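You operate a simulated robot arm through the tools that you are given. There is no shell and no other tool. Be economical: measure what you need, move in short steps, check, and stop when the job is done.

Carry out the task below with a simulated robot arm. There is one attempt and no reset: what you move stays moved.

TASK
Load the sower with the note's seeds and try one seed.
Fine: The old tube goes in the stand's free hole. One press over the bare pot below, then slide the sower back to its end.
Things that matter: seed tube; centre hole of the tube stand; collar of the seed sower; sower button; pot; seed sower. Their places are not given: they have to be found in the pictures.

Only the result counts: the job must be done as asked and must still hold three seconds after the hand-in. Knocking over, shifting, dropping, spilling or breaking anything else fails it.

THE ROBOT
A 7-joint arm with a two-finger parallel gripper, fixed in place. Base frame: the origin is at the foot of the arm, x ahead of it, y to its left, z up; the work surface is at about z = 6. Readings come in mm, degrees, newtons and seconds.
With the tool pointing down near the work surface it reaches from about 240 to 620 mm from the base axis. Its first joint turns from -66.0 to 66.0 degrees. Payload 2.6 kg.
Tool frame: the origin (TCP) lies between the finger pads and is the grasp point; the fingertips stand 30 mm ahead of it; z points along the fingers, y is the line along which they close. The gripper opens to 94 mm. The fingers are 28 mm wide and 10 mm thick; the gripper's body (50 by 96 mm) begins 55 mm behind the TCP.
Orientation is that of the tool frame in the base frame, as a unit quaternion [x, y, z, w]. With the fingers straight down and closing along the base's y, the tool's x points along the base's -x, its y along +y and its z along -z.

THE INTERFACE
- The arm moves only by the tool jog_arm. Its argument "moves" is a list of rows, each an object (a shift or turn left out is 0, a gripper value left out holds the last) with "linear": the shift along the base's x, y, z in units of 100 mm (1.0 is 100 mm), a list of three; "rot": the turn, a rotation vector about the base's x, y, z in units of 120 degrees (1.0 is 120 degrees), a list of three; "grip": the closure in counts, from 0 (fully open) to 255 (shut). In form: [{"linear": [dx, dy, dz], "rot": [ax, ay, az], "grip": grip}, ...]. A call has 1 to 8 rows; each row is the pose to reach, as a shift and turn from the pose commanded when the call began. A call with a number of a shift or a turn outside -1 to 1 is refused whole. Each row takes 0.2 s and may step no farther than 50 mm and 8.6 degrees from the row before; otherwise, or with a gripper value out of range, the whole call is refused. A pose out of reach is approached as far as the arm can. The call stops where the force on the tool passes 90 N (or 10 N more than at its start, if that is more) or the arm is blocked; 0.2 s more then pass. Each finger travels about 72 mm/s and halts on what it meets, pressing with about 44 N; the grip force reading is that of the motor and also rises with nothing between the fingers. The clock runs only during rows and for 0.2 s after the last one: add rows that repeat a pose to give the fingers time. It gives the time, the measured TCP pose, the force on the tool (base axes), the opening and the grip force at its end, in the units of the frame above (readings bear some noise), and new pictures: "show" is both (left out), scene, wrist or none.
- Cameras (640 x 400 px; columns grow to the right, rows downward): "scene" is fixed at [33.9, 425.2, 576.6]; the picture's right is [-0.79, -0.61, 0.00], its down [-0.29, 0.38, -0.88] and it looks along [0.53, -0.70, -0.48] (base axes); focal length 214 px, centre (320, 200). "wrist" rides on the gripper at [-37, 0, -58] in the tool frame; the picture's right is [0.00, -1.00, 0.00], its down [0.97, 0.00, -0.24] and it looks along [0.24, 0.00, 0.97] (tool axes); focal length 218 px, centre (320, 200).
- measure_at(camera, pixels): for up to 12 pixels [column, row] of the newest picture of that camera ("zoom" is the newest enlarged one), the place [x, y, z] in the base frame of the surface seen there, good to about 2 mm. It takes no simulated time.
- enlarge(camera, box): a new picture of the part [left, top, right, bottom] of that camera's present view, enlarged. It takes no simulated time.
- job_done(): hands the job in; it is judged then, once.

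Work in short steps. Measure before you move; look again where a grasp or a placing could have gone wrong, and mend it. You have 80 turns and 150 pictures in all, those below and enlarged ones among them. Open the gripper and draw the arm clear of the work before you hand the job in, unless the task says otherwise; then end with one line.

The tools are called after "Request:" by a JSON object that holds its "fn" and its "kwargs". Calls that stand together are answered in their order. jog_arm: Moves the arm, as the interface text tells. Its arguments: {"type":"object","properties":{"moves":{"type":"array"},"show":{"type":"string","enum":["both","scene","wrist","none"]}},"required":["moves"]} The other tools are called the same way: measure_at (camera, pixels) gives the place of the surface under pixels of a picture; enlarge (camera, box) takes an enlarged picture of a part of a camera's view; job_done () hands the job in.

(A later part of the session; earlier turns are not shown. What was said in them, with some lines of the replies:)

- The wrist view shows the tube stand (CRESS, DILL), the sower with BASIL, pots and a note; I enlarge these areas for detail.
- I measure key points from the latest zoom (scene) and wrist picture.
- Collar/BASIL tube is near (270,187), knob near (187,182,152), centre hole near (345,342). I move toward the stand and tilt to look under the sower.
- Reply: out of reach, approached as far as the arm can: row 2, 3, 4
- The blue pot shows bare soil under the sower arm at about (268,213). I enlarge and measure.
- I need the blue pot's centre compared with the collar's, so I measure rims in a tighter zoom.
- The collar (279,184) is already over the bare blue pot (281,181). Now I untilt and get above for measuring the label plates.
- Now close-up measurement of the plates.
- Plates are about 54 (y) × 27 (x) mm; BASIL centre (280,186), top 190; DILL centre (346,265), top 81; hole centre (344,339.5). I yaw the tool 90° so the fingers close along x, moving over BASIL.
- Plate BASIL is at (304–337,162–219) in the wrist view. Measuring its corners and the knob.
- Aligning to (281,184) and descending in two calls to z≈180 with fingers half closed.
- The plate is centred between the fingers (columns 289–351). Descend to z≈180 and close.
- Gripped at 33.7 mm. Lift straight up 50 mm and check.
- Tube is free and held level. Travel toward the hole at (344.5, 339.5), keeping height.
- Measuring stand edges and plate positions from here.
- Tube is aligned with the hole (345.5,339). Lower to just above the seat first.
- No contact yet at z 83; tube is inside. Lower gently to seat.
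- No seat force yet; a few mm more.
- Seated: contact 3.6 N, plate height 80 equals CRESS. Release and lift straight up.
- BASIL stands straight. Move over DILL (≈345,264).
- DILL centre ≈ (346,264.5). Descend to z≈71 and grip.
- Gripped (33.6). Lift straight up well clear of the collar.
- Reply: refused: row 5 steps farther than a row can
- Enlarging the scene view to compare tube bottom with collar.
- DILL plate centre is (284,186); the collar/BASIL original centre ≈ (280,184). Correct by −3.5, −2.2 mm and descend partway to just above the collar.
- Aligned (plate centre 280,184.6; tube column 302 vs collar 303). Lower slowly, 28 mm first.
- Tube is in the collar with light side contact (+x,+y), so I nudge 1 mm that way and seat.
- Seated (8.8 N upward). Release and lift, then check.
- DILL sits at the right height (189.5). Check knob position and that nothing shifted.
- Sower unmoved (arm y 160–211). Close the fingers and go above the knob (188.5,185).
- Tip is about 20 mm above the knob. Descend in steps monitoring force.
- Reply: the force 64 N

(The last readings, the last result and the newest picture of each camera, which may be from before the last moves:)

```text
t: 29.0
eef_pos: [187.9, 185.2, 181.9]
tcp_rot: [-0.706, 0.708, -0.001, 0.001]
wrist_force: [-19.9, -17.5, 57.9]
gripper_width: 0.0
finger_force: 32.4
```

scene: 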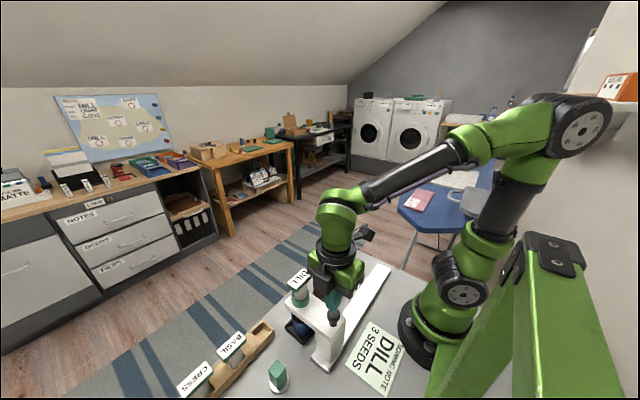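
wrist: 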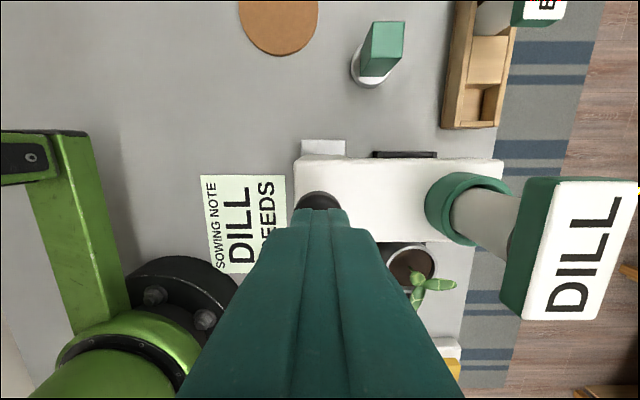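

Force is already 58 N at the knob; look.

Request:
{"fn": "enlarge", "kwargs": {"camera": "scene", "box": [290, 270, 386, 360]}}

Request:
{"fn": "enlarge", "kwargs": {"camera": "wrist", "box": [240, 130, 400, 240]}}

```text
4.44 times, centred on (338, 315) of scene
```

zoom: 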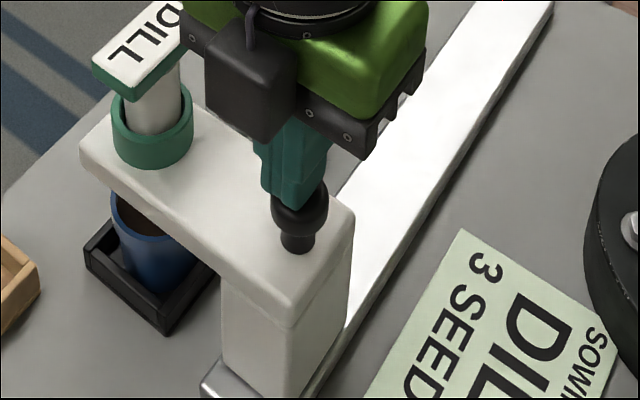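

```text
3.64 times, centred on (320, 185) of wrist
```

zoom: 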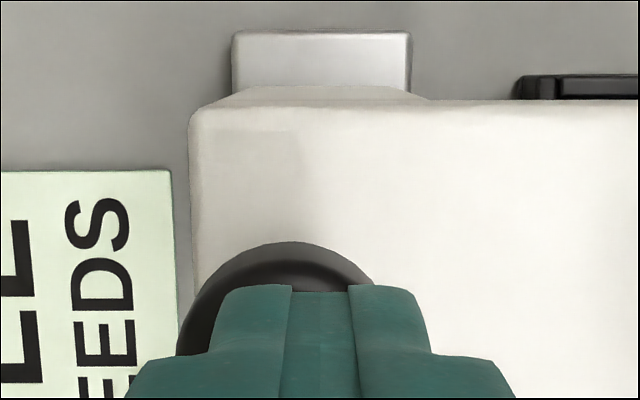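

Request:
{"fn": "measure_at", "kwargs": {"camera": "zoom", "pixels": [[182, 340], [240, 262], [290, 250], [340, 260], [375, 280], [195, 130], [265, 290], [320, 320], [400, 320], [320, 60], [240, 40], [500, 110]]}}

```text
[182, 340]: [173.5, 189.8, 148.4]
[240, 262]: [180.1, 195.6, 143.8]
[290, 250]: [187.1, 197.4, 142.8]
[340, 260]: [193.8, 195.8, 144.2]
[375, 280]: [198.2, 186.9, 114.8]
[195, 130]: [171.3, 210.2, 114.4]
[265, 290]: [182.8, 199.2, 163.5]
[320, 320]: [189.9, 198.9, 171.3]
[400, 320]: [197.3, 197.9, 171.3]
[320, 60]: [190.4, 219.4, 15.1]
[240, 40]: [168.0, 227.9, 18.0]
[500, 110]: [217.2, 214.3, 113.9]
```

Knob centre (187,184.5) is right under the fingers. Hold and push slightly more to see force vs travel.

Request:
{"fn": "jog_arm", "kwargs": {"moves": [{"linear": [0, 0, 0]}, {"linear": [0, 0, -0.02]}, {"linear": [0, 0, -0.02]}], "show": "none"}}

```text
t: 29.6
eef_pos: [189.9, 184.6, 180.6]
tcp_rot: [-0.705, 0.71, 0.0, 0.001]
wrist_force: [-2.5, -4.4, 7.8]
gripper_width: 0.0
finger_force: 33.6
stopped in row 2: the force on the tool passed its limit (the readings are from after the stop); the commanded pose is now the measured one
```

The force limit tripped at z 180.6. Look at the knob and the pot for sign of a dropped seed.

Request:
{"fn": "jog_arm", "kwargs": {"moves": [{"linear": [0, 0, 0]}], "show": "scene"}}

Request:
{"fn": "enlarge", "kwargs": {"camera": "scene", "box": [316, 296, 356, 336]}}

Request:
{"fn": "enlarge", "kwargs": {"camera": "scene", "box": [280, 300, 320, 345]}}

```text
t: 30.0
eef_pos: [189.2, 184.7, 181.2]
tcp_rot: [-0.705, 0.709, 0.0, 0.001]
wrist_force: [-3.3, -4.5, 12.2]
gripper_width: 0.0
finger_force: 32.2
```

scene: 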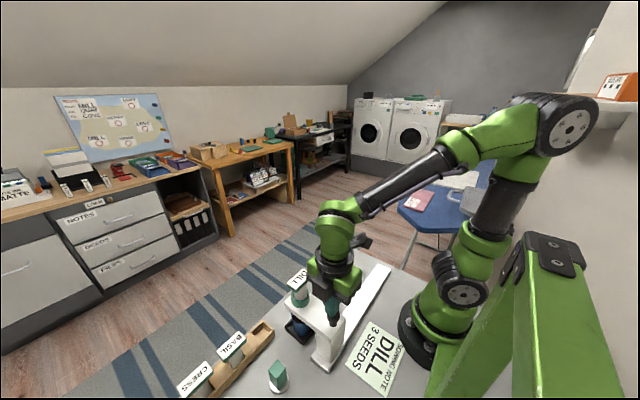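

```text
10.00 times, centred on (336, 316) of scene
```

zoom: 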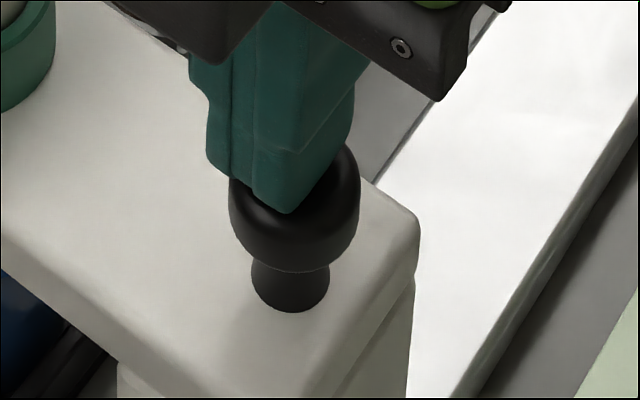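

```text
8.89 times, centred on (300, 322) of scene
```

zoom: 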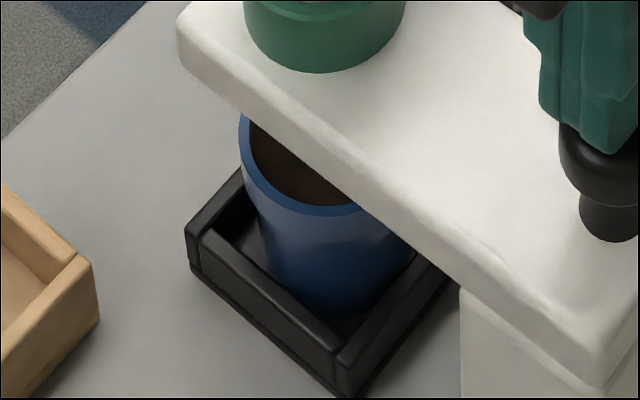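

The "knob" looks like a waisted handle and did not travel, so it may be a slide handle rather than the button. Retreat up and look at the sower from other sides, and at the yellow button.

Request:
{"fn": "jog_arm", "kwargs": {"moves": [{"linear": [0, 0, 0.2]}, {"linear": [0, 0, 0.6]}, {"linear": [0, -0.2, 1.0]}, {"linear": [0.1, -0.4, 1.0]}, {"linear": [0.3, -0.7, 1.0]}, {"linear": [0.6, -1.0, 1.0]}, {"linear": [0.6, -1.0, 1.0]}], "show": "both"}}

Request:
{"fn": "enlarge", "kwargs": {"camera": "wrist", "box": [180, 60, 360, 220]}}

Request:
{"fn": "enlarge", "kwargs": {"camera": "scene", "box": [290, 240, 370, 340]}}

```text
t: 31.6
eef_pos: [247.0, 84.0, 279.1]
tcp_rot: [-0.705, 0.709, -0.001, 0.001]
wrist_force: [0.3, 0.0, 0.7]
gripper_width: 0.3
finger_force: 32.9
```

scene: 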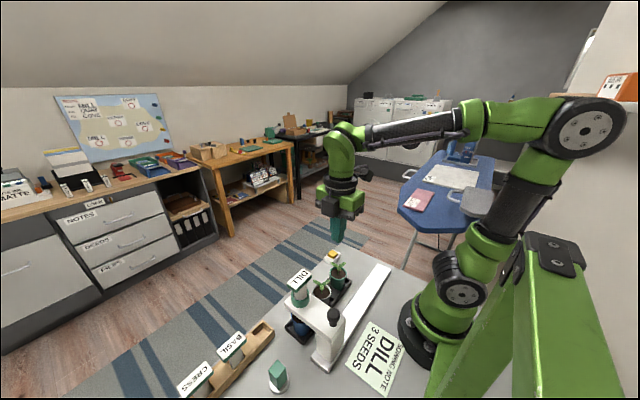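
wrist: 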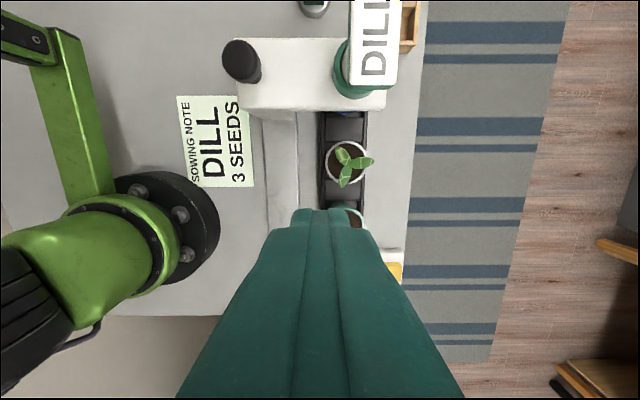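

```text
2.50 times, centred on (270, 140) of wrist
```

zoom: 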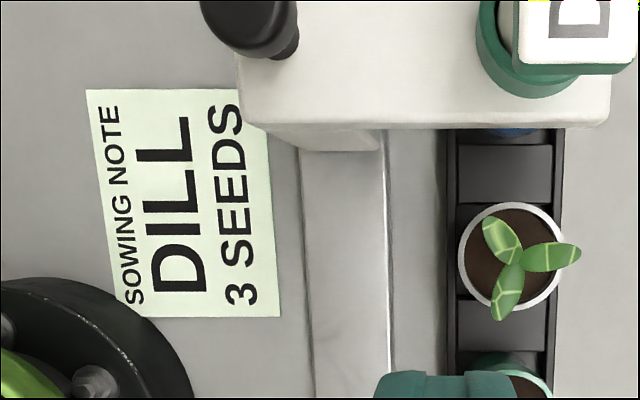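

```text
4.00 times, centred on (330, 290) of scene
```

zoom: 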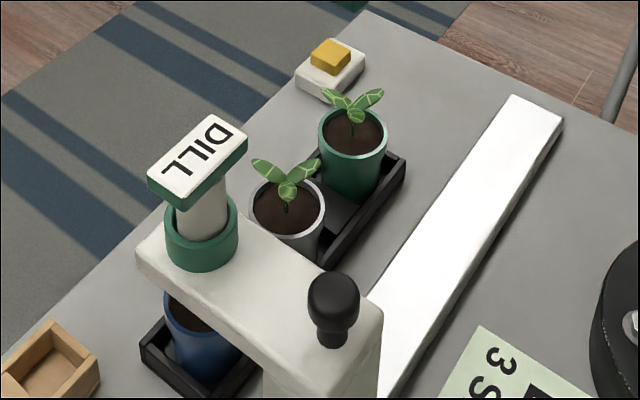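

The knob behaved rigidly (12 N and 58 N at the same height). Check whether its height differs from before (top ≈151–152) and look closely at the yellow button.

Request:
{"fn": "measure_at", "kwargs": {"camera": "zoom", "pixels": [[333, 282], [333, 290], [330, 45], [328, 68], [333, 75], [305, 90], [350, 70], [330, 55], [330, 345]]}}

Request:
{"fn": "enlarge", "kwargs": {"camera": "scene", "box": [318, 244, 350, 270]}}

Request:
{"fn": "enlarge", "kwargs": {"camera": "scene", "box": [300, 290, 360, 380]}}

```text
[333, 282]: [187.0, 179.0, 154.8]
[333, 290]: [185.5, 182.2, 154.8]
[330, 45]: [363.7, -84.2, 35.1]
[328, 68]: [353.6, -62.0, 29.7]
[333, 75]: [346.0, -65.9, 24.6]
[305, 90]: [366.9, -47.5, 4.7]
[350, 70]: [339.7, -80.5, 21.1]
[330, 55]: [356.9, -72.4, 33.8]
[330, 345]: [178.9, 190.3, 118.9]
```

```text
15.38 times, centred on (334, 257) of scene
```

zoom: 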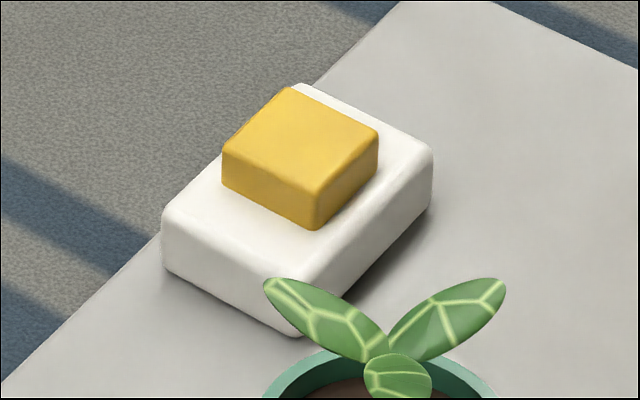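

```text
4.44 times, centred on (330, 335) of scene
```

zoom: 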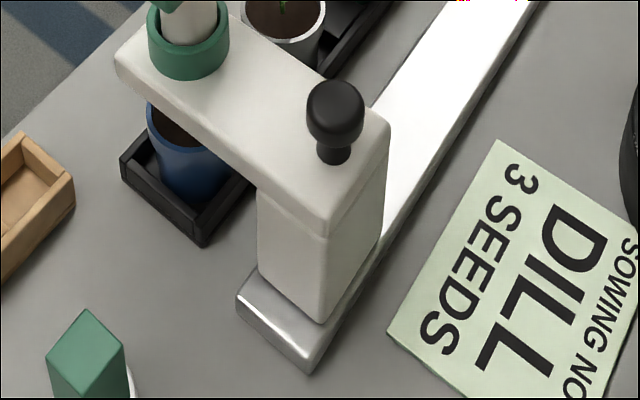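

The free-standing yellow button on the white base (357,−74, top ≈35) is the actual push button; the black knob is the sower's handle. Move above the yellow button.

Request:
{"fn": "jog_arm", "kwargs": {"moves": [{"linear": [0.2, -0.25, 0]}, {"linear": [0.45, -0.5, 0]}, {"linear": [0.7, -0.75, 0]}, {"linear": [1.0, -1.0, 0]}], "show": "none"}}

Request:
{"fn": "jog_arm", "kwargs": {"moves": [{"linear": [0.1, -0.3, -0.3]}, {"linear": [0.1, -0.7, -0.6]}, {"linear": [0.1, -0.9, -0.9]}, {"linear": [0.1, -0.9, -0.9]}], "show": "both"}}

```text
t: 32.6
eef_pos: [349.4, -15.1, 282.0]
tcp_rot: [-0.706, 0.708, 0.0, 0.002]
wrist_force: [-0.3, -0.4, -0.1]
gripper_width: 0.1
finger_force: 32.9
```

```text
t: 33.6
eef_pos: [360.2, -103.7, 189.5]
tcp_rot: [-0.706, 0.708, 0.0, 0.001]
wrist_force: [-0.2, -0.5, 0.4]
gripper_width: 0.0
finger_force: 32.8
```

scene: 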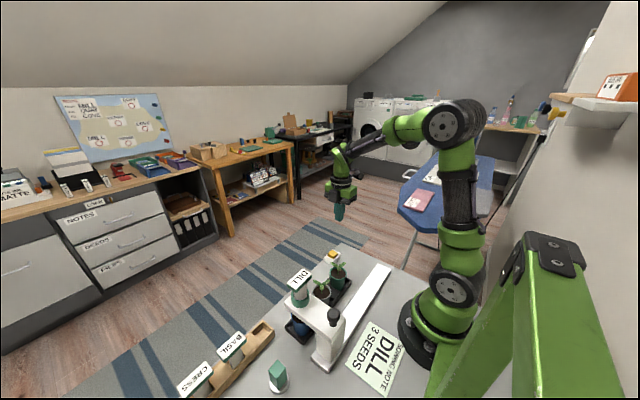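
wrist: 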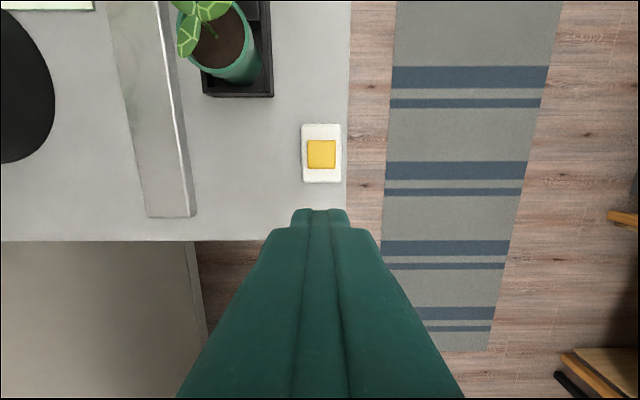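

Request:
{"fn": "measure_at", "kwargs": {"camera": "wrist", "pixels": [[321, 154], [310, 142], [334, 142], [310, 167], [333, 167], [304, 128], [339, 128], [304, 180], [338, 180]]}}

Request:
{"fn": "enlarge", "kwargs": {"camera": "wrist", "box": [60, 0, 380, 240]}}

```text
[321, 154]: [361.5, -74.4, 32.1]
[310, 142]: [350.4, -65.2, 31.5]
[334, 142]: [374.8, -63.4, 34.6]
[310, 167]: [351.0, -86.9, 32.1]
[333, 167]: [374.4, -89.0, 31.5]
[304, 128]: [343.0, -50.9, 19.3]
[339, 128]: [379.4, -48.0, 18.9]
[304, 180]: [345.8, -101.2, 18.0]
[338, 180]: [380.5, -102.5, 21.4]
```

```text
1.67 times, centred on (220, 120) of wrist
```

zoom: 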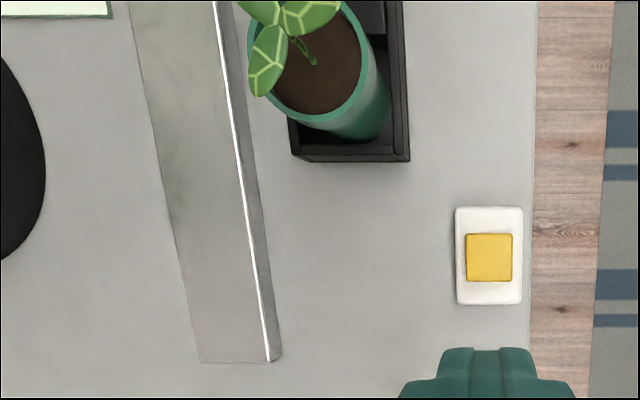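

The knob showed no travel under 58 N, so it is a handle; the yellow button (362,−76, top 32.5) is pressed. Move over it, tip ~10 mm above.

Request:
{"fn": "jog_arm", "kwargs": {"moves": [{"linear": [0.015, 0.27, -0.3]}, {"linear": [0.015, 0.27, -0.7]}, {"linear": [0.015, 0.27, -1.0]}, {"linear": [0.015, 0.27, -1.0]}], "show": "none"}}

Request:
{"fn": "jog_arm", "kwargs": {"moves": [{"linear": [0, 0, -0.1]}, {"linear": [0, 0, -0.17]}, {"linear": [0, 0, -0.17]}], "show": "both"}}

```text
t: 34.6
eef_pos: [361.9, -76.4, 93.3]
tcp_rot: [-0.706, 0.708, 0.0, 0.001]
wrist_force: [0.4, 0.6, -0.1]
gripper_width: 0.0
finger_force: 32.6
```

```text
t: 35.4
eef_pos: [360.5, -78.2, 73.7]
tcp_rot: [-0.706, 0.708, 0.0, 0.001]
wrist_force: [0.2, -0.5, -0.1]
gripper_width: 0.1
finger_force: 32.9
```

scene: 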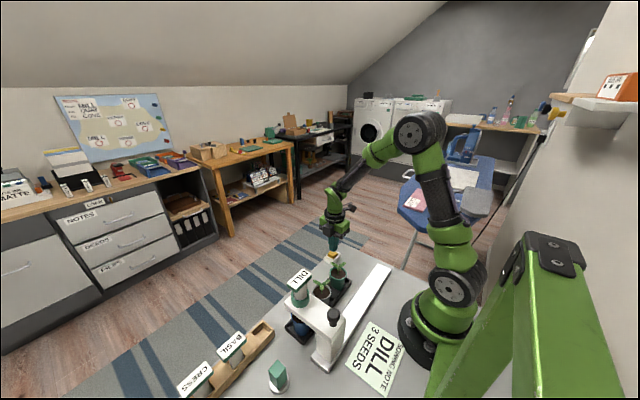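
wrist: 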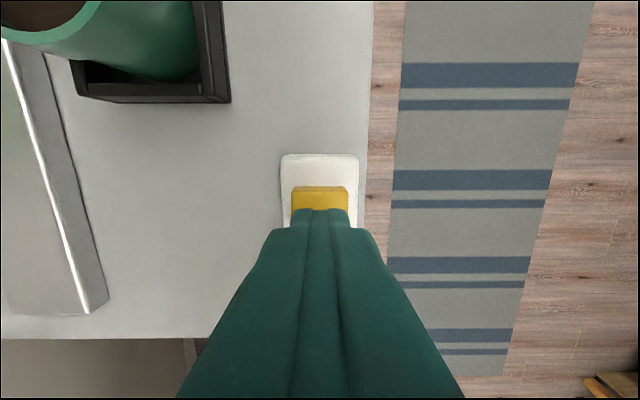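

Tip is above the yellow cap. Press down in small steps.

Request:
{"fn": "jog_arm", "kwargs": {"moves": [{"linear": [0.01, 0.02, -0.06]}, {"linear": [0.01, 0.02, -0.1]}, {"linear": [0.01, 0.02, -0.12]}, {"linear": [0.01, 0.02, -0.14]}], "show": "none"}}

```text
t: 36.4
eef_pos: [360.7, -77.2, 59.6]
tcp_rot: [-0.706, 0.708, -0.001, 0.002]
wrist_force: [0.5, -0.1, -0.1]
gripper_width: 0.0
finger_force: 33.3
```

No force yet; continue.

Request:
{"fn": "jog_arm", "kwargs": {"moves": [{"linear": [0, 0, -0.015]}, {"linear": [0, 0, -0.03]}, {"linear": [0, 0, -0.03]}], "show": "wrist"}}

```text
t: 37.2
eef_pos: [361.6, -75.4, 56.9]
tcp_rot: [-0.706, 0.708, -0.001, 0.002]
wrist_force: [-0.2, 0.4, 6.0]
gripper_width: 0.2
finger_force: 33.2
```

wrist: 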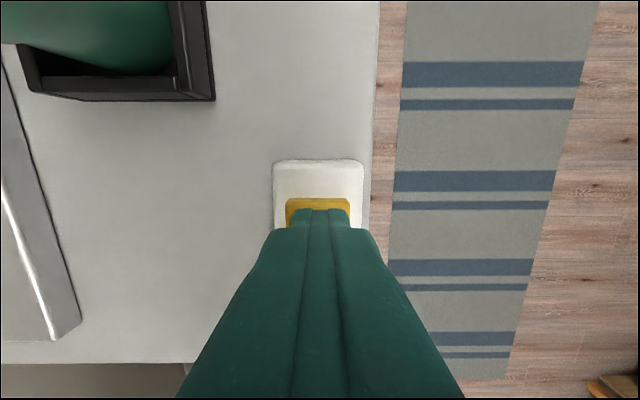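

Contact, 6 N. Push a bit further.

Request:
{"fn": "jog_arm", "kwargs": {"moves": [{"linear": [0, 0, -0.015]}, {"linear": [0, 0, -0.015]}], "show": "none"}}

Request:
{"fn": "jog_arm", "kwargs": {"moves": [{"linear": [0, 0, -0.015]}, {"linear": [0, 0, -0.015]}], "show": "none"}}

```text
t: 37.8
eef_pos: [361.5, -75.7, 55.7]
tcp_rot: [-0.707, 0.708, -0.002, 0.002]
wrist_force: [3.4, 2.4, 9.7]
gripper_width: 0.1
finger_force: 32.9
```

```text
t: 38.4
eef_pos: [362.7, -75.4, 54.3]
tcp_rot: [-0.705, 0.709, -0.001, 0.002]
wrist_force: [2.9, 2.2, 17.4]
gripper_width: 0.0
finger_force: 32.9
```

Spring-like travel: it is a real button. Continue to the stop.

Request:
{"fn": "jog_arm", "kwargs": {"moves": [{"linear": [0, 0, -0.015]}, {"linear": [0, 0, -0.03]}, {"linear": [0, 0, -0.03]}], "show": "both"}}

Request:
{"fn": "enlarge", "kwargs": {"camera": "scene", "box": [310, 240, 350, 270]}}

Request:
{"fn": "enlarge", "kwargs": {"camera": "scene", "box": [280, 265, 350, 345]}}

```text
t: 39.2
eef_pos: [361.5, -75.0, 51.4]
tcp_rot: [-0.705, 0.709, -0.001, 0.002]
wrist_force: [-3.3, 6.6, 30.1]
gripper_width: 0.0
finger_force: 33.3
```

scene: 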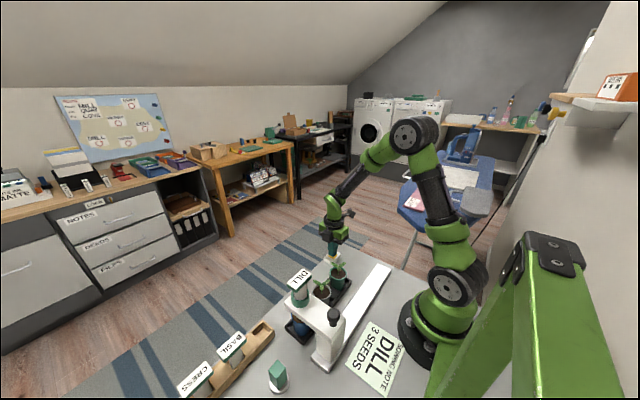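
wrist: 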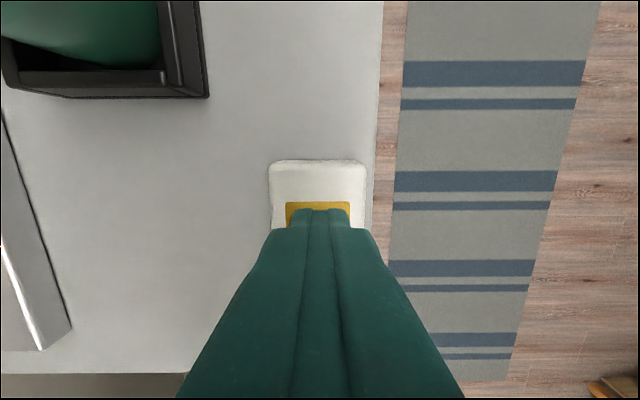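

```text
13.33 times, centred on (330, 255) of scene
```

zoom: 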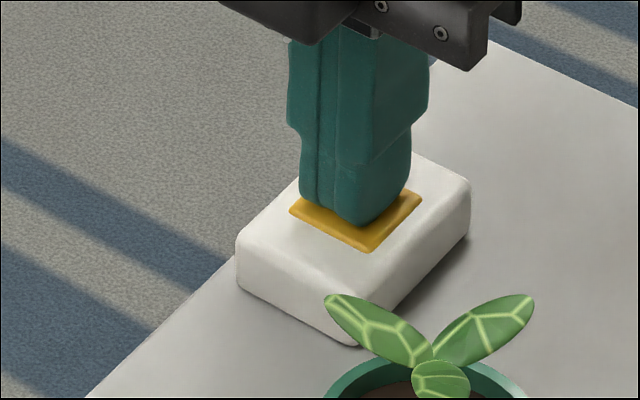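

```text
5.00 times, centred on (315, 305) of scene
```

zoom: 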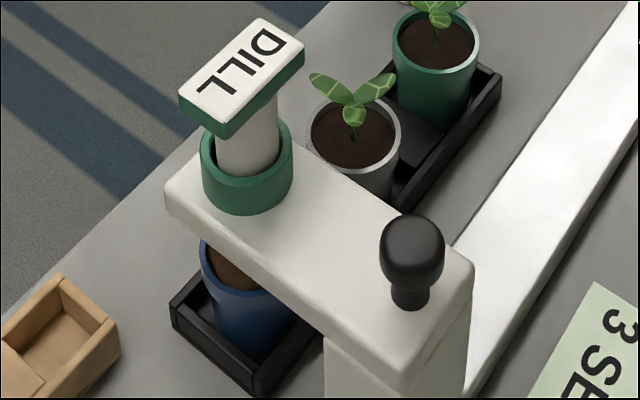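

The cap is pressed nearly flush. Release by lifting straight up.

Request:
{"fn": "jog_arm", "kwargs": {"moves": [{"linear": [0, 0, 0.2]}, {"linear": [0, 0, 0.6]}, {"linear": [0, 0, 1.0]}, {"linear": [0, 0, 1.0]}], "show": "none"}}

Request:
{"fn": "enlarge", "kwargs": {"camera": "scene", "box": [285, 305, 317, 345]}}

Request:
{"fn": "enlarge", "kwargs": {"camera": "scene", "box": [310, 240, 350, 270]}}

```text
t: 40.2
eef_pos: [361.5, -76.8, 152.3]
tcp_rot: [-0.706, 0.709, 0.0, 0.001]
wrist_force: [-0.8, 0.2, -0.1]
gripper_width: 0.0
finger_force: 33.1
```

```text
10.00 times, centred on (301, 325) of scene
```

zoom: 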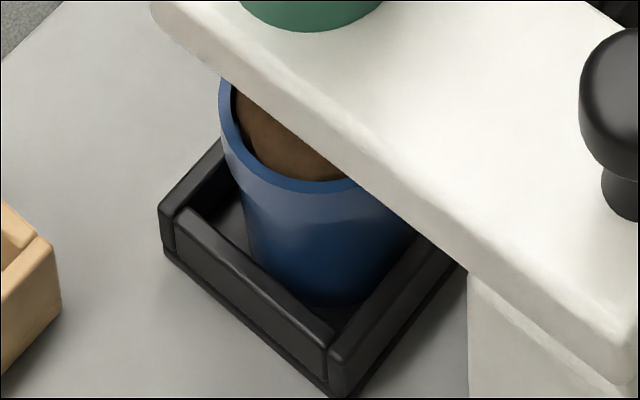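

```text
13.33 times, centred on (330, 255) of scene
```

zoom: 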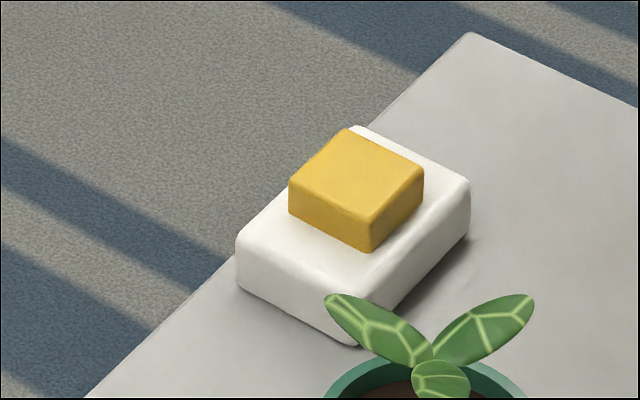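

Button sprung back, and the soil under the sower changed shade. Next, slide the sower to the free end of the rail (y≈−140), pushing the arm's side face from behind (+y). First travel high around to its +y side.

Request:
{"fn": "jog_arm", "kwargs": {"moves": [{"linear": [0, 0, 0.4]}, {"linear": [0, 0, 0.8]}, {"linear": [-0.2, 0.3, 1.0]}, {"linear": [-0.4, 0.65, 1.0]}, {"linear": [-0.6, 1.0, 1.0]}], "show": "none"}}

Request:
{"fn": "jog_arm", "kwargs": {"moves": [{"linear": [0, 0.3, 0.2], "rot": [-0.06, 0, 0]}, {"linear": [0, 0.7, 0.4], "rot": [-0.12, 0, 0]}, {"linear": [0, 1.0, 0.4], "rot": [-0.18, 0, 0]}, {"linear": [0, 1.0, 0.4], "rot": [-0.25, 0, 0]}], "show": "none"}}

Request:
{"fn": "jog_arm", "kwargs": {"moves": [{"linear": [-0.1, 0.4, 0]}, {"linear": [-0.3, 0.8, 0]}, {"linear": [-0.45, 1.0, 0]}, {"linear": [-0.6, 1.0, 0]}], "show": "both"}}

```text
t: 41.4
eef_pos: [302.0, 23.3, 250.1]
tcp_rot: [-0.706, 0.708, -0.001, 0.0]
wrist_force: [-0.6, 0.4, -0.3]
gripper_width: 0.0
finger_force: 33.3
```

```text
t: 42.4
eef_pos: [301.6, 123.1, 289.2]
tcp_rot: [-0.681, 0.685, -0.184, -0.181]
wrist_force: [-0.4, -0.2, 0.5]
gripper_width: 0.0
finger_force: 32.9
```

```text
t: 43.4
eef_pos: [240.6, 223.0, 290.6]
tcp_rot: [-0.682, 0.684, -0.184, -0.181]
wrist_force: [-0.2, 0.3, -0.1]
gripper_width: 0.1
finger_force: 33.2
```

scene: 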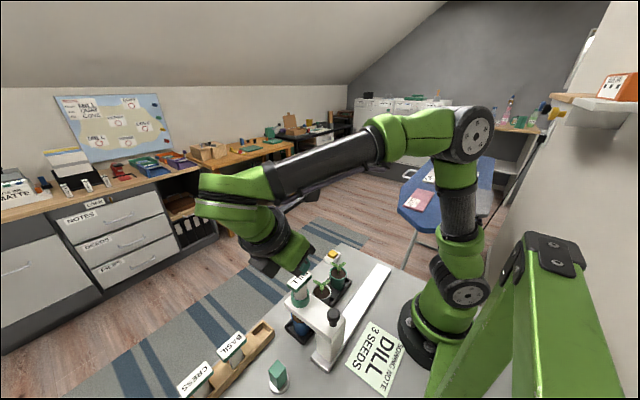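
wrist: 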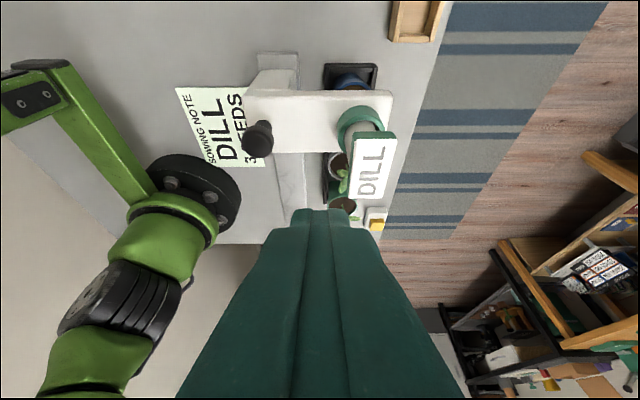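

Tilted as planned. Move to y≈262 and descend behind the sower arm (tip to z≈100).

Request:
{"fn": "jog_arm", "kwargs": {"moves": [{"linear": [0, 0.4, -0.1]}, {"linear": [0, 0.4, -0.5]}, {"linear": [0, 0.4, -0.9]}, {"linear": [0, 0.4, -1.0]}], "show": "none"}}

Request:
{"fn": "jog_arm", "kwargs": {"moves": [{"linear": [0, 0, -0.3]}, {"linear": [0, 0, -0.63]}, {"linear": [0, 0, -0.63]}], "show": "both"}}

Request:
{"fn": "enlarge", "kwargs": {"camera": "scene", "box": [250, 250, 370, 370]}}

```text
t: 44.4
eef_pos: [239.0, 262.0, 189.9]
tcp_rot: [-0.682, 0.684, -0.184, -0.182]
wrist_force: [-0.6, -0.6, 0.4]
gripper_width: 0.0
finger_force: 32.9
```

```text
t: 45.2
eef_pos: [240.8, 263.6, 128.0]
tcp_rot: [-0.682, 0.685, -0.183, -0.182]
wrist_force: [0.1, 0.2, -0.2]
gripper_width: 0.2
finger_force: 32.6
```

scene: 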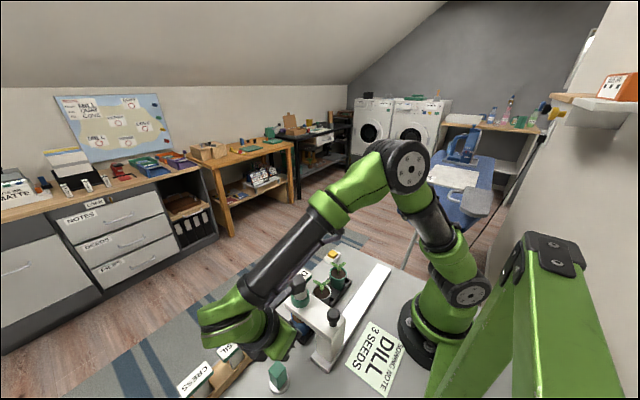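
wrist: 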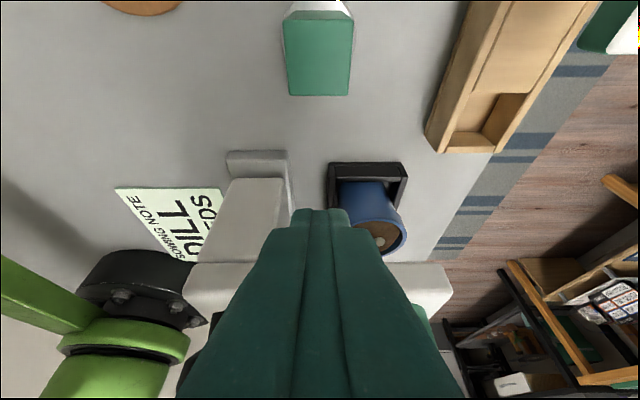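

```text
3.33 times, centred on (310, 310) of scene
```

zoom: 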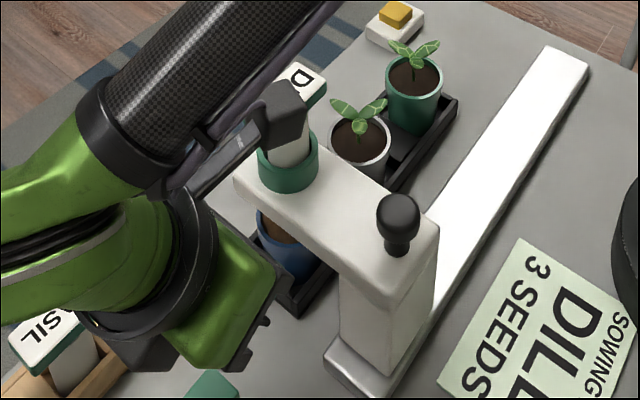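

The seed is visible in the blue pot at wrist (380,239). A black bracket of the wrist seems to overlap the DILL tube in the scene view; check its depth and enlarge the seed.

Request:
{"fn": "measure_at", "kwargs": {"camera": "zoom", "pixels": [[285, 115], [300, 90], [220, 165], [295, 150], [300, 80], [275, 130]]}}

Request:
{"fn": "enlarge", "kwargs": {"camera": "wrist", "box": [340, 200, 420, 260]}}

Request:
{"fn": "measure_at", "kwargs": {"camera": "wrist", "pixels": [[380, 239], [210, 280], [430, 275], [270, 220], [258, 152]]}}

```text
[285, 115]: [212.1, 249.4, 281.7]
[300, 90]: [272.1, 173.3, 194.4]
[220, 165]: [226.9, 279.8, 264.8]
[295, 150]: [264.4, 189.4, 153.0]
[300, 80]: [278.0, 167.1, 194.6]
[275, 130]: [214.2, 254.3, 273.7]
```

```text
6.67 times, centred on (380, 230) of wrist
```

zoom: 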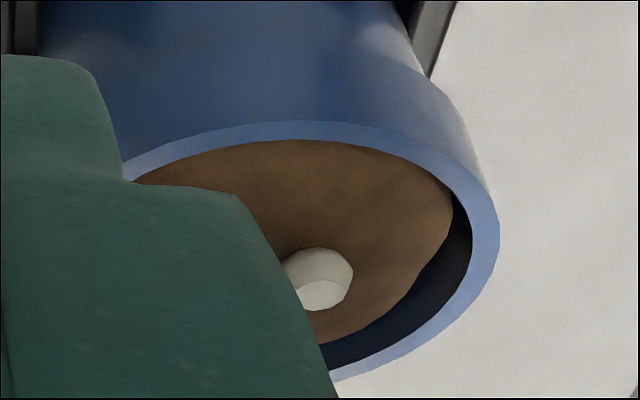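

```text
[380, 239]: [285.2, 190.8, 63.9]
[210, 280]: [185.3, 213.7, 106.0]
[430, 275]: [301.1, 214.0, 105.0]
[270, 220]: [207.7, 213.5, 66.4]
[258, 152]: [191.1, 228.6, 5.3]
```

The seed lies in the pot and the bracket is far above. Begin pushing the sower toward −y at x≈240, checking force.

Request:
{"fn": "jog_arm", "kwargs": {"moves": [{"linear": [0, -0.15, -0.01]}, {"linear": [0, -0.22, -0.01]}, {"linear": [0, -0.28, -0.01]}, {"linear": [0, -0.36, -0.01]}, {"linear": [0, -0.46, -0.01]}], "show": "both"}}

Request:
{"fn": "measure_at", "kwargs": {"camera": "wrist", "pixels": [[210, 280], [430, 275]]}}

```text
t: 46.4
eef_pos: [240.7, 219.6, 128.2]
tcp_rot: [-0.682, 0.685, -0.183, -0.182]
wrist_force: [-0.1, 1.9, -0.6]
gripper_width: 0.0
finger_force: 32.8
```

scene: 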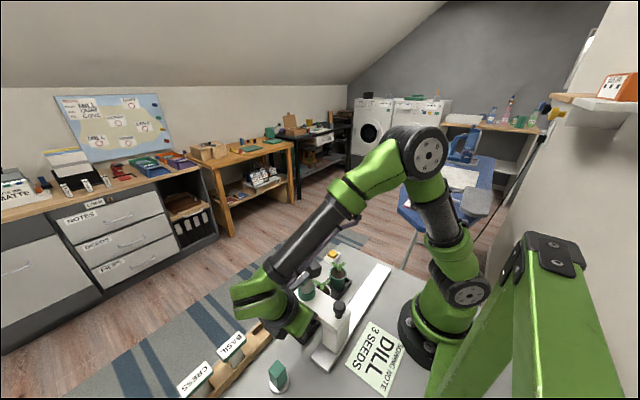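
wrist: 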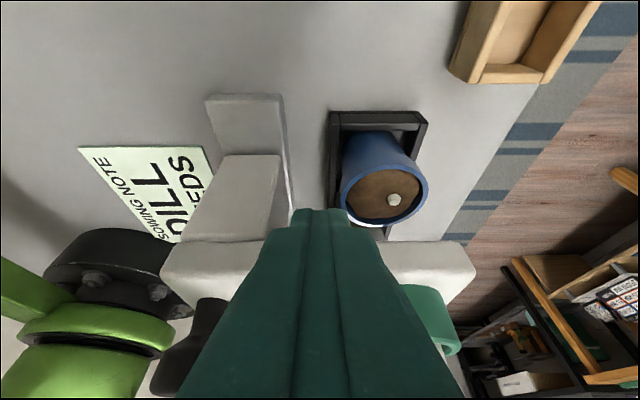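

```text
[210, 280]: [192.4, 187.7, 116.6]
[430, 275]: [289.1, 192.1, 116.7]
```

The sower slides easily (2 N), with one seed in the pot. Continue pushing.

Request:
{"fn": "jog_arm", "kwargs": {"moves": [{"linear": [0, -0.15, 0]}, {"linear": [0, -0.3, 0]}, {"linear": [0, -0.45, 0]}, {"linear": [0, -0.6, 0]}, {"linear": [0, -0.75, 0]}, {"linear": [0, -0.9, 0]}], "show": "both"}}

```text
t: 47.8
eef_pos: [242.1, 127.3, 126.0]
tcp_rot: [-0.681, 0.685, -0.184, -0.183]
wrist_force: [-1.1, 1.2, 1.2]
gripper_width: 0.0
finger_force: 33.0
```

scene: 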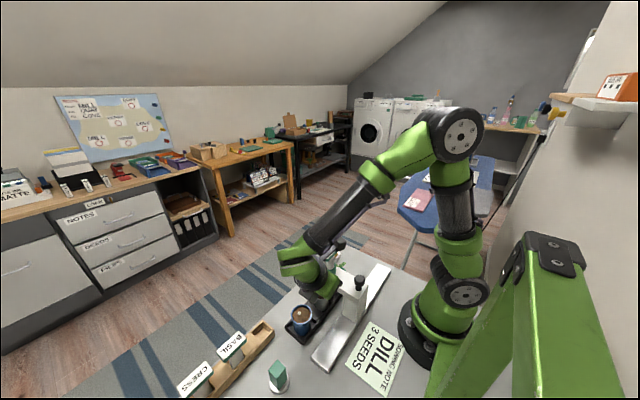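
wrist: 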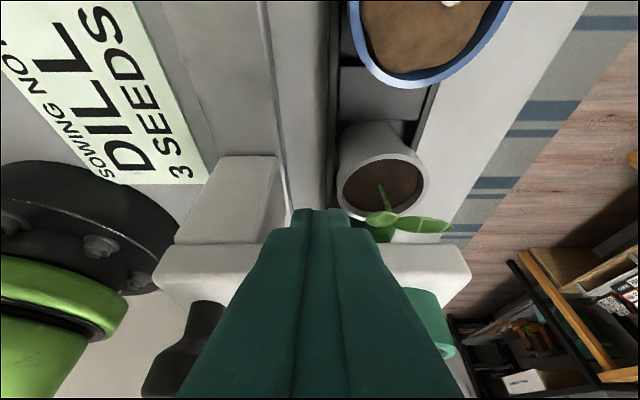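

Check clearance of the grey pot's seedling to the finger.

Request:
{"fn": "measure_at", "kwargs": {"camera": "wrist", "pixels": [[370, 218], [380, 232], [445, 226], [382, 188], [300, 215], [345, 215], [200, 275], [430, 280]]}}

Request:
{"fn": "enlarge", "kwargs": {"camera": "wrist", "box": [290, 120, 480, 290]}}

```text
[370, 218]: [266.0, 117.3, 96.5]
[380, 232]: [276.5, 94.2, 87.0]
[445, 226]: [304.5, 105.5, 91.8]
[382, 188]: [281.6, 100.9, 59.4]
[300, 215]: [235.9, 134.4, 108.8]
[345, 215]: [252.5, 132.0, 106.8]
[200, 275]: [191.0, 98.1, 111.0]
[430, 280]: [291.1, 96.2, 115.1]
```

```text
2.35 times, centred on (385, 205) of wrist
```

zoom: 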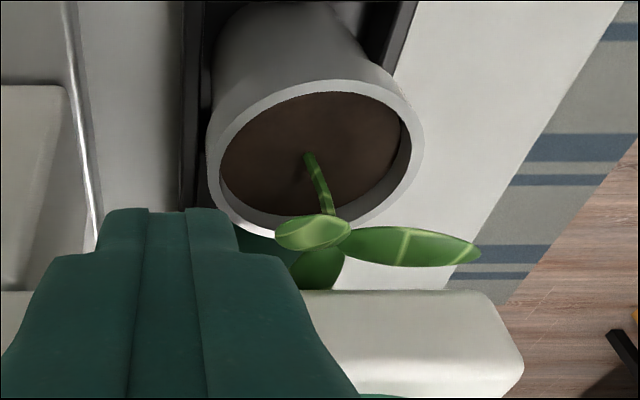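

Leaf edge x≈263 vs finger edge 252: clear. Continue, with a 3 mm shift to −x.

Request:
{"fn": "jog_arm", "kwargs": {"moves": [{"linear": [-0.03, -0.15, 0.01]}, {"linear": [-0.03, -0.3, 0.01]}, {"linear": [-0.03, -0.45, 0.01]}, {"linear": [-0.03, -0.6, 0.01]}, {"linear": [-0.03, -0.75, 0.01]}, {"linear": [-0.03, -0.9, 0.01]}], "show": "both"}}

Request:
{"fn": "measure_at", "kwargs": {"camera": "wrist", "pixels": [[200, 275], [430, 280]]}}

```text
t: 49.2
eef_pos: [240.3, 37.6, 128.4]
tcp_rot: [-0.682, 0.684, -0.183, -0.182]
wrist_force: [0.3, 0.3, 0.5]
gripper_width: 0.0
finger_force: 32.7
```

scene: 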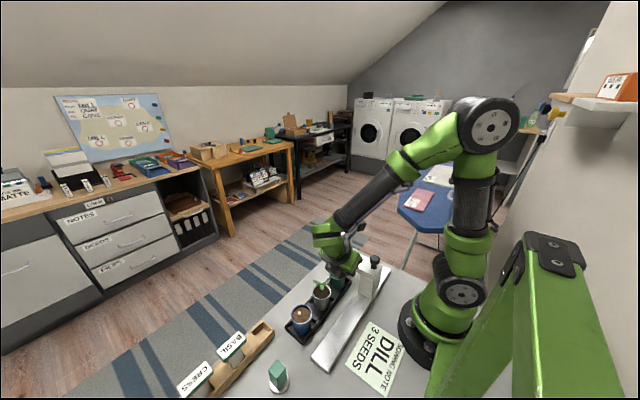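
wrist: 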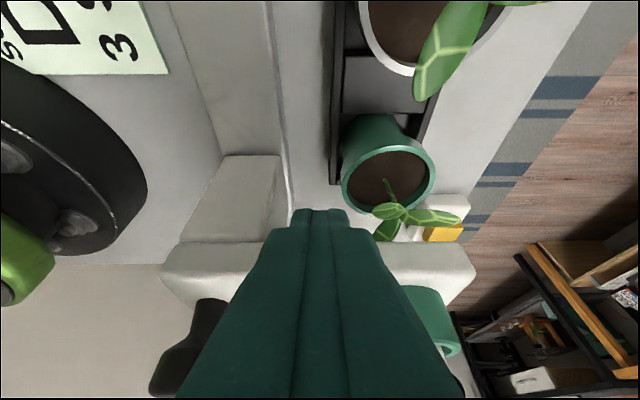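

```text
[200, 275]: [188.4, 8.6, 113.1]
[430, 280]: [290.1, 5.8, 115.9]
```

Sower passed both seedlings. Continue 60 mm, then slowly to the stop.

Request:
{"fn": "jog_arm", "kwargs": {"moves": [{"linear": [0, -0.15, 0]}, {"linear": [0, -0.3, 0]}, {"linear": [0, -0.45, 0]}, {"linear": [0, -0.6, 0]}, {"linear": [0, -0.6, 0]}], "show": "wrist"}}

Request:
{"fn": "jog_arm", "kwargs": {"moves": [{"linear": [0, -0.05, 0]}, {"linear": [0, -0.1, 0]}, {"linear": [0, -0.13, 0]}, {"linear": [0, -0.16, 0]}], "show": "none"}}

```text
t: 50.4
eef_pos: [239.1, -22.9, 127.0]
tcp_rot: [-0.682, 0.684, -0.184, -0.182]
wrist_force: [-1.2, 0.3, -0.7]
gripper_width: 0.1
finger_force: 32.6
```

wrist: 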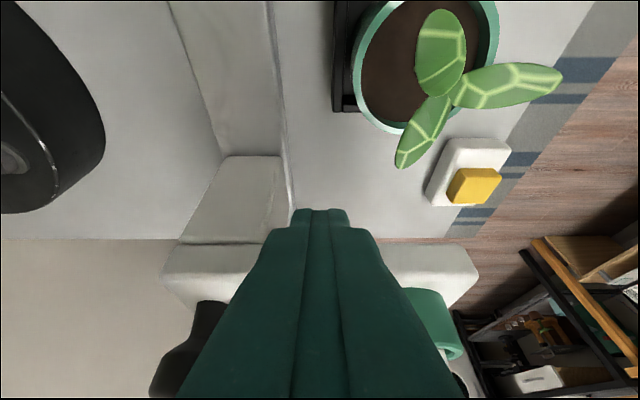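

```text
t: 51.4
eef_pos: [238.0, -33.0, 128.2]
tcp_rot: [0.684, -0.684, 0.182, 0.177]
wrist_force: [-9.2, 57.6, 16.7]
gripper_width: 0.0
finger_force: 32.8
```

Solid stop at y≈−33 (57 N): the sower is at the rail's end. Back off, lift clear, and look.

Request:
{"fn": "jog_arm", "kwargs": {"moves": [{"linear": [0, 0.1, 0.0]}, {"linear": [0, 0.25, 0.1]}, {"linear": [0, 0.4, 0.5]}, {"linear": [0, 0.5, 0.9]}, {"linear": [0, 0.6, 1.0], "rot": [0.06, 0, 0]}, {"linear": [0, 0.8, 1.0], "rot": [0.12, 0, 0]}, {"linear": [0, 1.0, 1.0], "rot": [0.18, 0, 0]}, {"linear": [0, 1.0, 1.0], "rot": [0.25, 0, 0]}], "show": "both"}}

Request:
{"fn": "enlarge", "kwargs": {"camera": "scene", "box": [280, 230, 400, 350]}}

```text
t: 53.2
eef_pos: [241.7, 61.8, 227.7]
tcp_rot: [-0.706, 0.708, 0.001, 0.002]
wrist_force: [0.2, 0.2, -0.2]
gripper_width: 0.0
finger_force: 33.1
```

scene: 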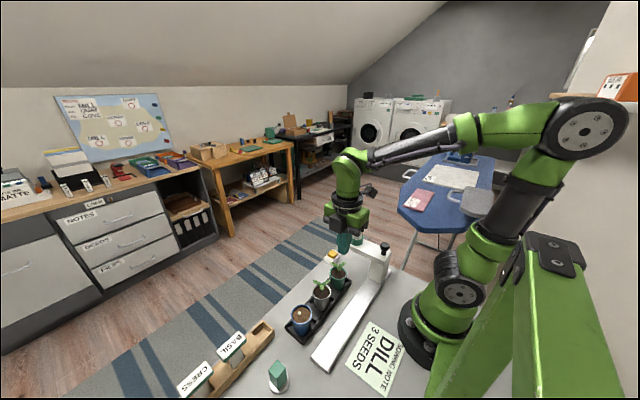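
wrist: 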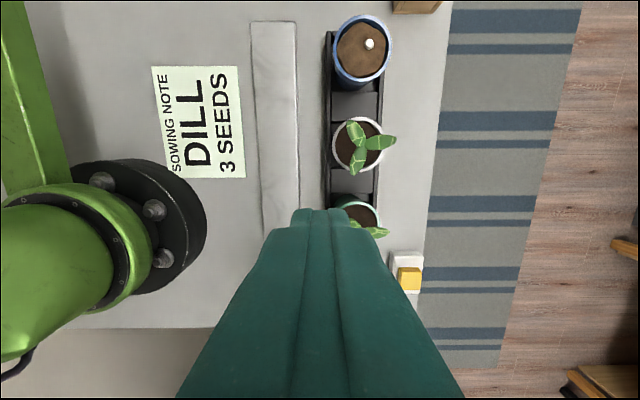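

```text
3.33 times, centred on (340, 290) of scene
```

zoom: 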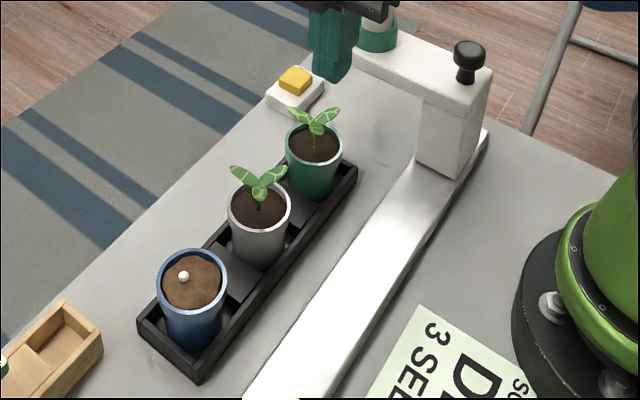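

One seed in the blue pot, sower at the rail's far end, plants and tray in place. Raise the arm clear, open the gripper, and check the sower's place.

Request:
{"fn": "jog_arm", "kwargs": {"moves": [{"linear": [0, 0.3, 0.3]}, {"linear": [0, 0.6, 0.6]}, {"linear": [0, 0.9, 0.95], "grip": 100}, {"linear": [0, 0.9, 1.0], "grip": 0}, {"linear": [0, 0.9, 1.0], "grip": 0}, {"linear": [0, 0.9, 1.0], "grip": 0}], "show": "both"}}

Request:
{"fn": "enlarge", "kwargs": {"camera": "scene", "box": [310, 215, 410, 295]}}

Request:
{"fn": "measure_at", "kwargs": {"camera": "zoom", "pixels": [[320, 200]]}}

```text
t: 54.6
eef_pos: [236.3, 153.6, 329.6]
tcp_rot: [-0.706, 0.708, 0.0, 0.001]
wrist_force: [0.3, -0.7, 0.0]
gripper_width: 94.0
finger_force: 0.1
```

scene: 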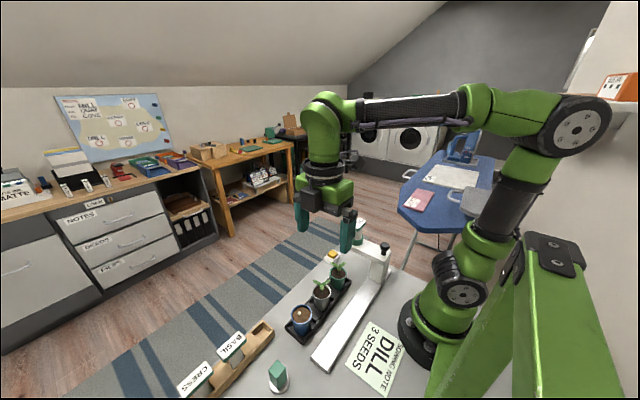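
wrist: 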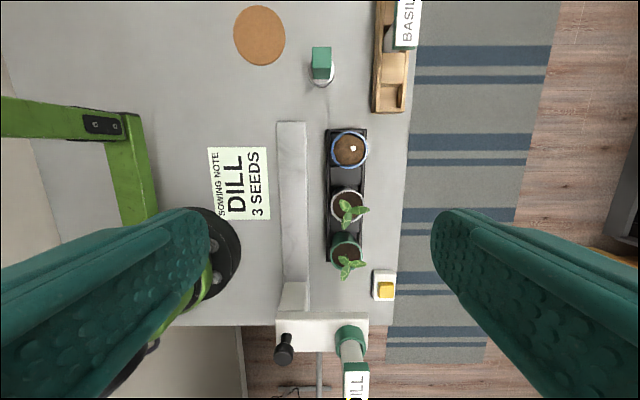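

```text
5.00 times, centred on (360, 255) of scene
```

zoom: 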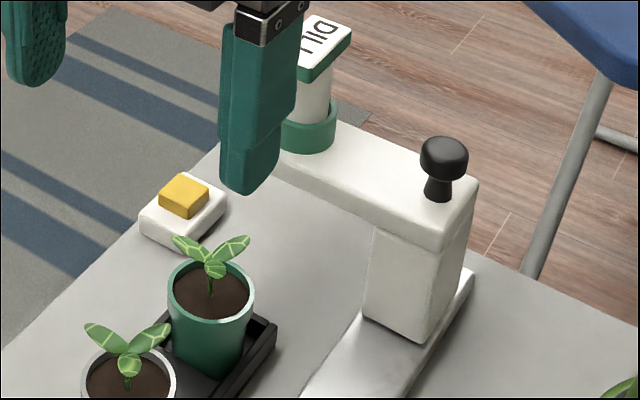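

```text
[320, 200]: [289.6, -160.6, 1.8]
```

Sower rests at the rail's far end with DILL loaded, BASIL in the centre hole, one seed in the pot, arm clear and gripper open. Handing in.

Request:
{"fn": "job_done", "kwargs": {}}

```text
The job is handed in.
```

The job is handed in: DILL is loaded in the sower, BASIL is in the stand's centre hole, and one seed lies in the bare blue pot. I took "its end" to be the end of the rail past the pots, and the sower is parked there against its stop. The task did not say which end, and it began near the other one. Before finding that the yellow button works the sower, I also pushed down on the black handle with up to about 90 N; it did not move.
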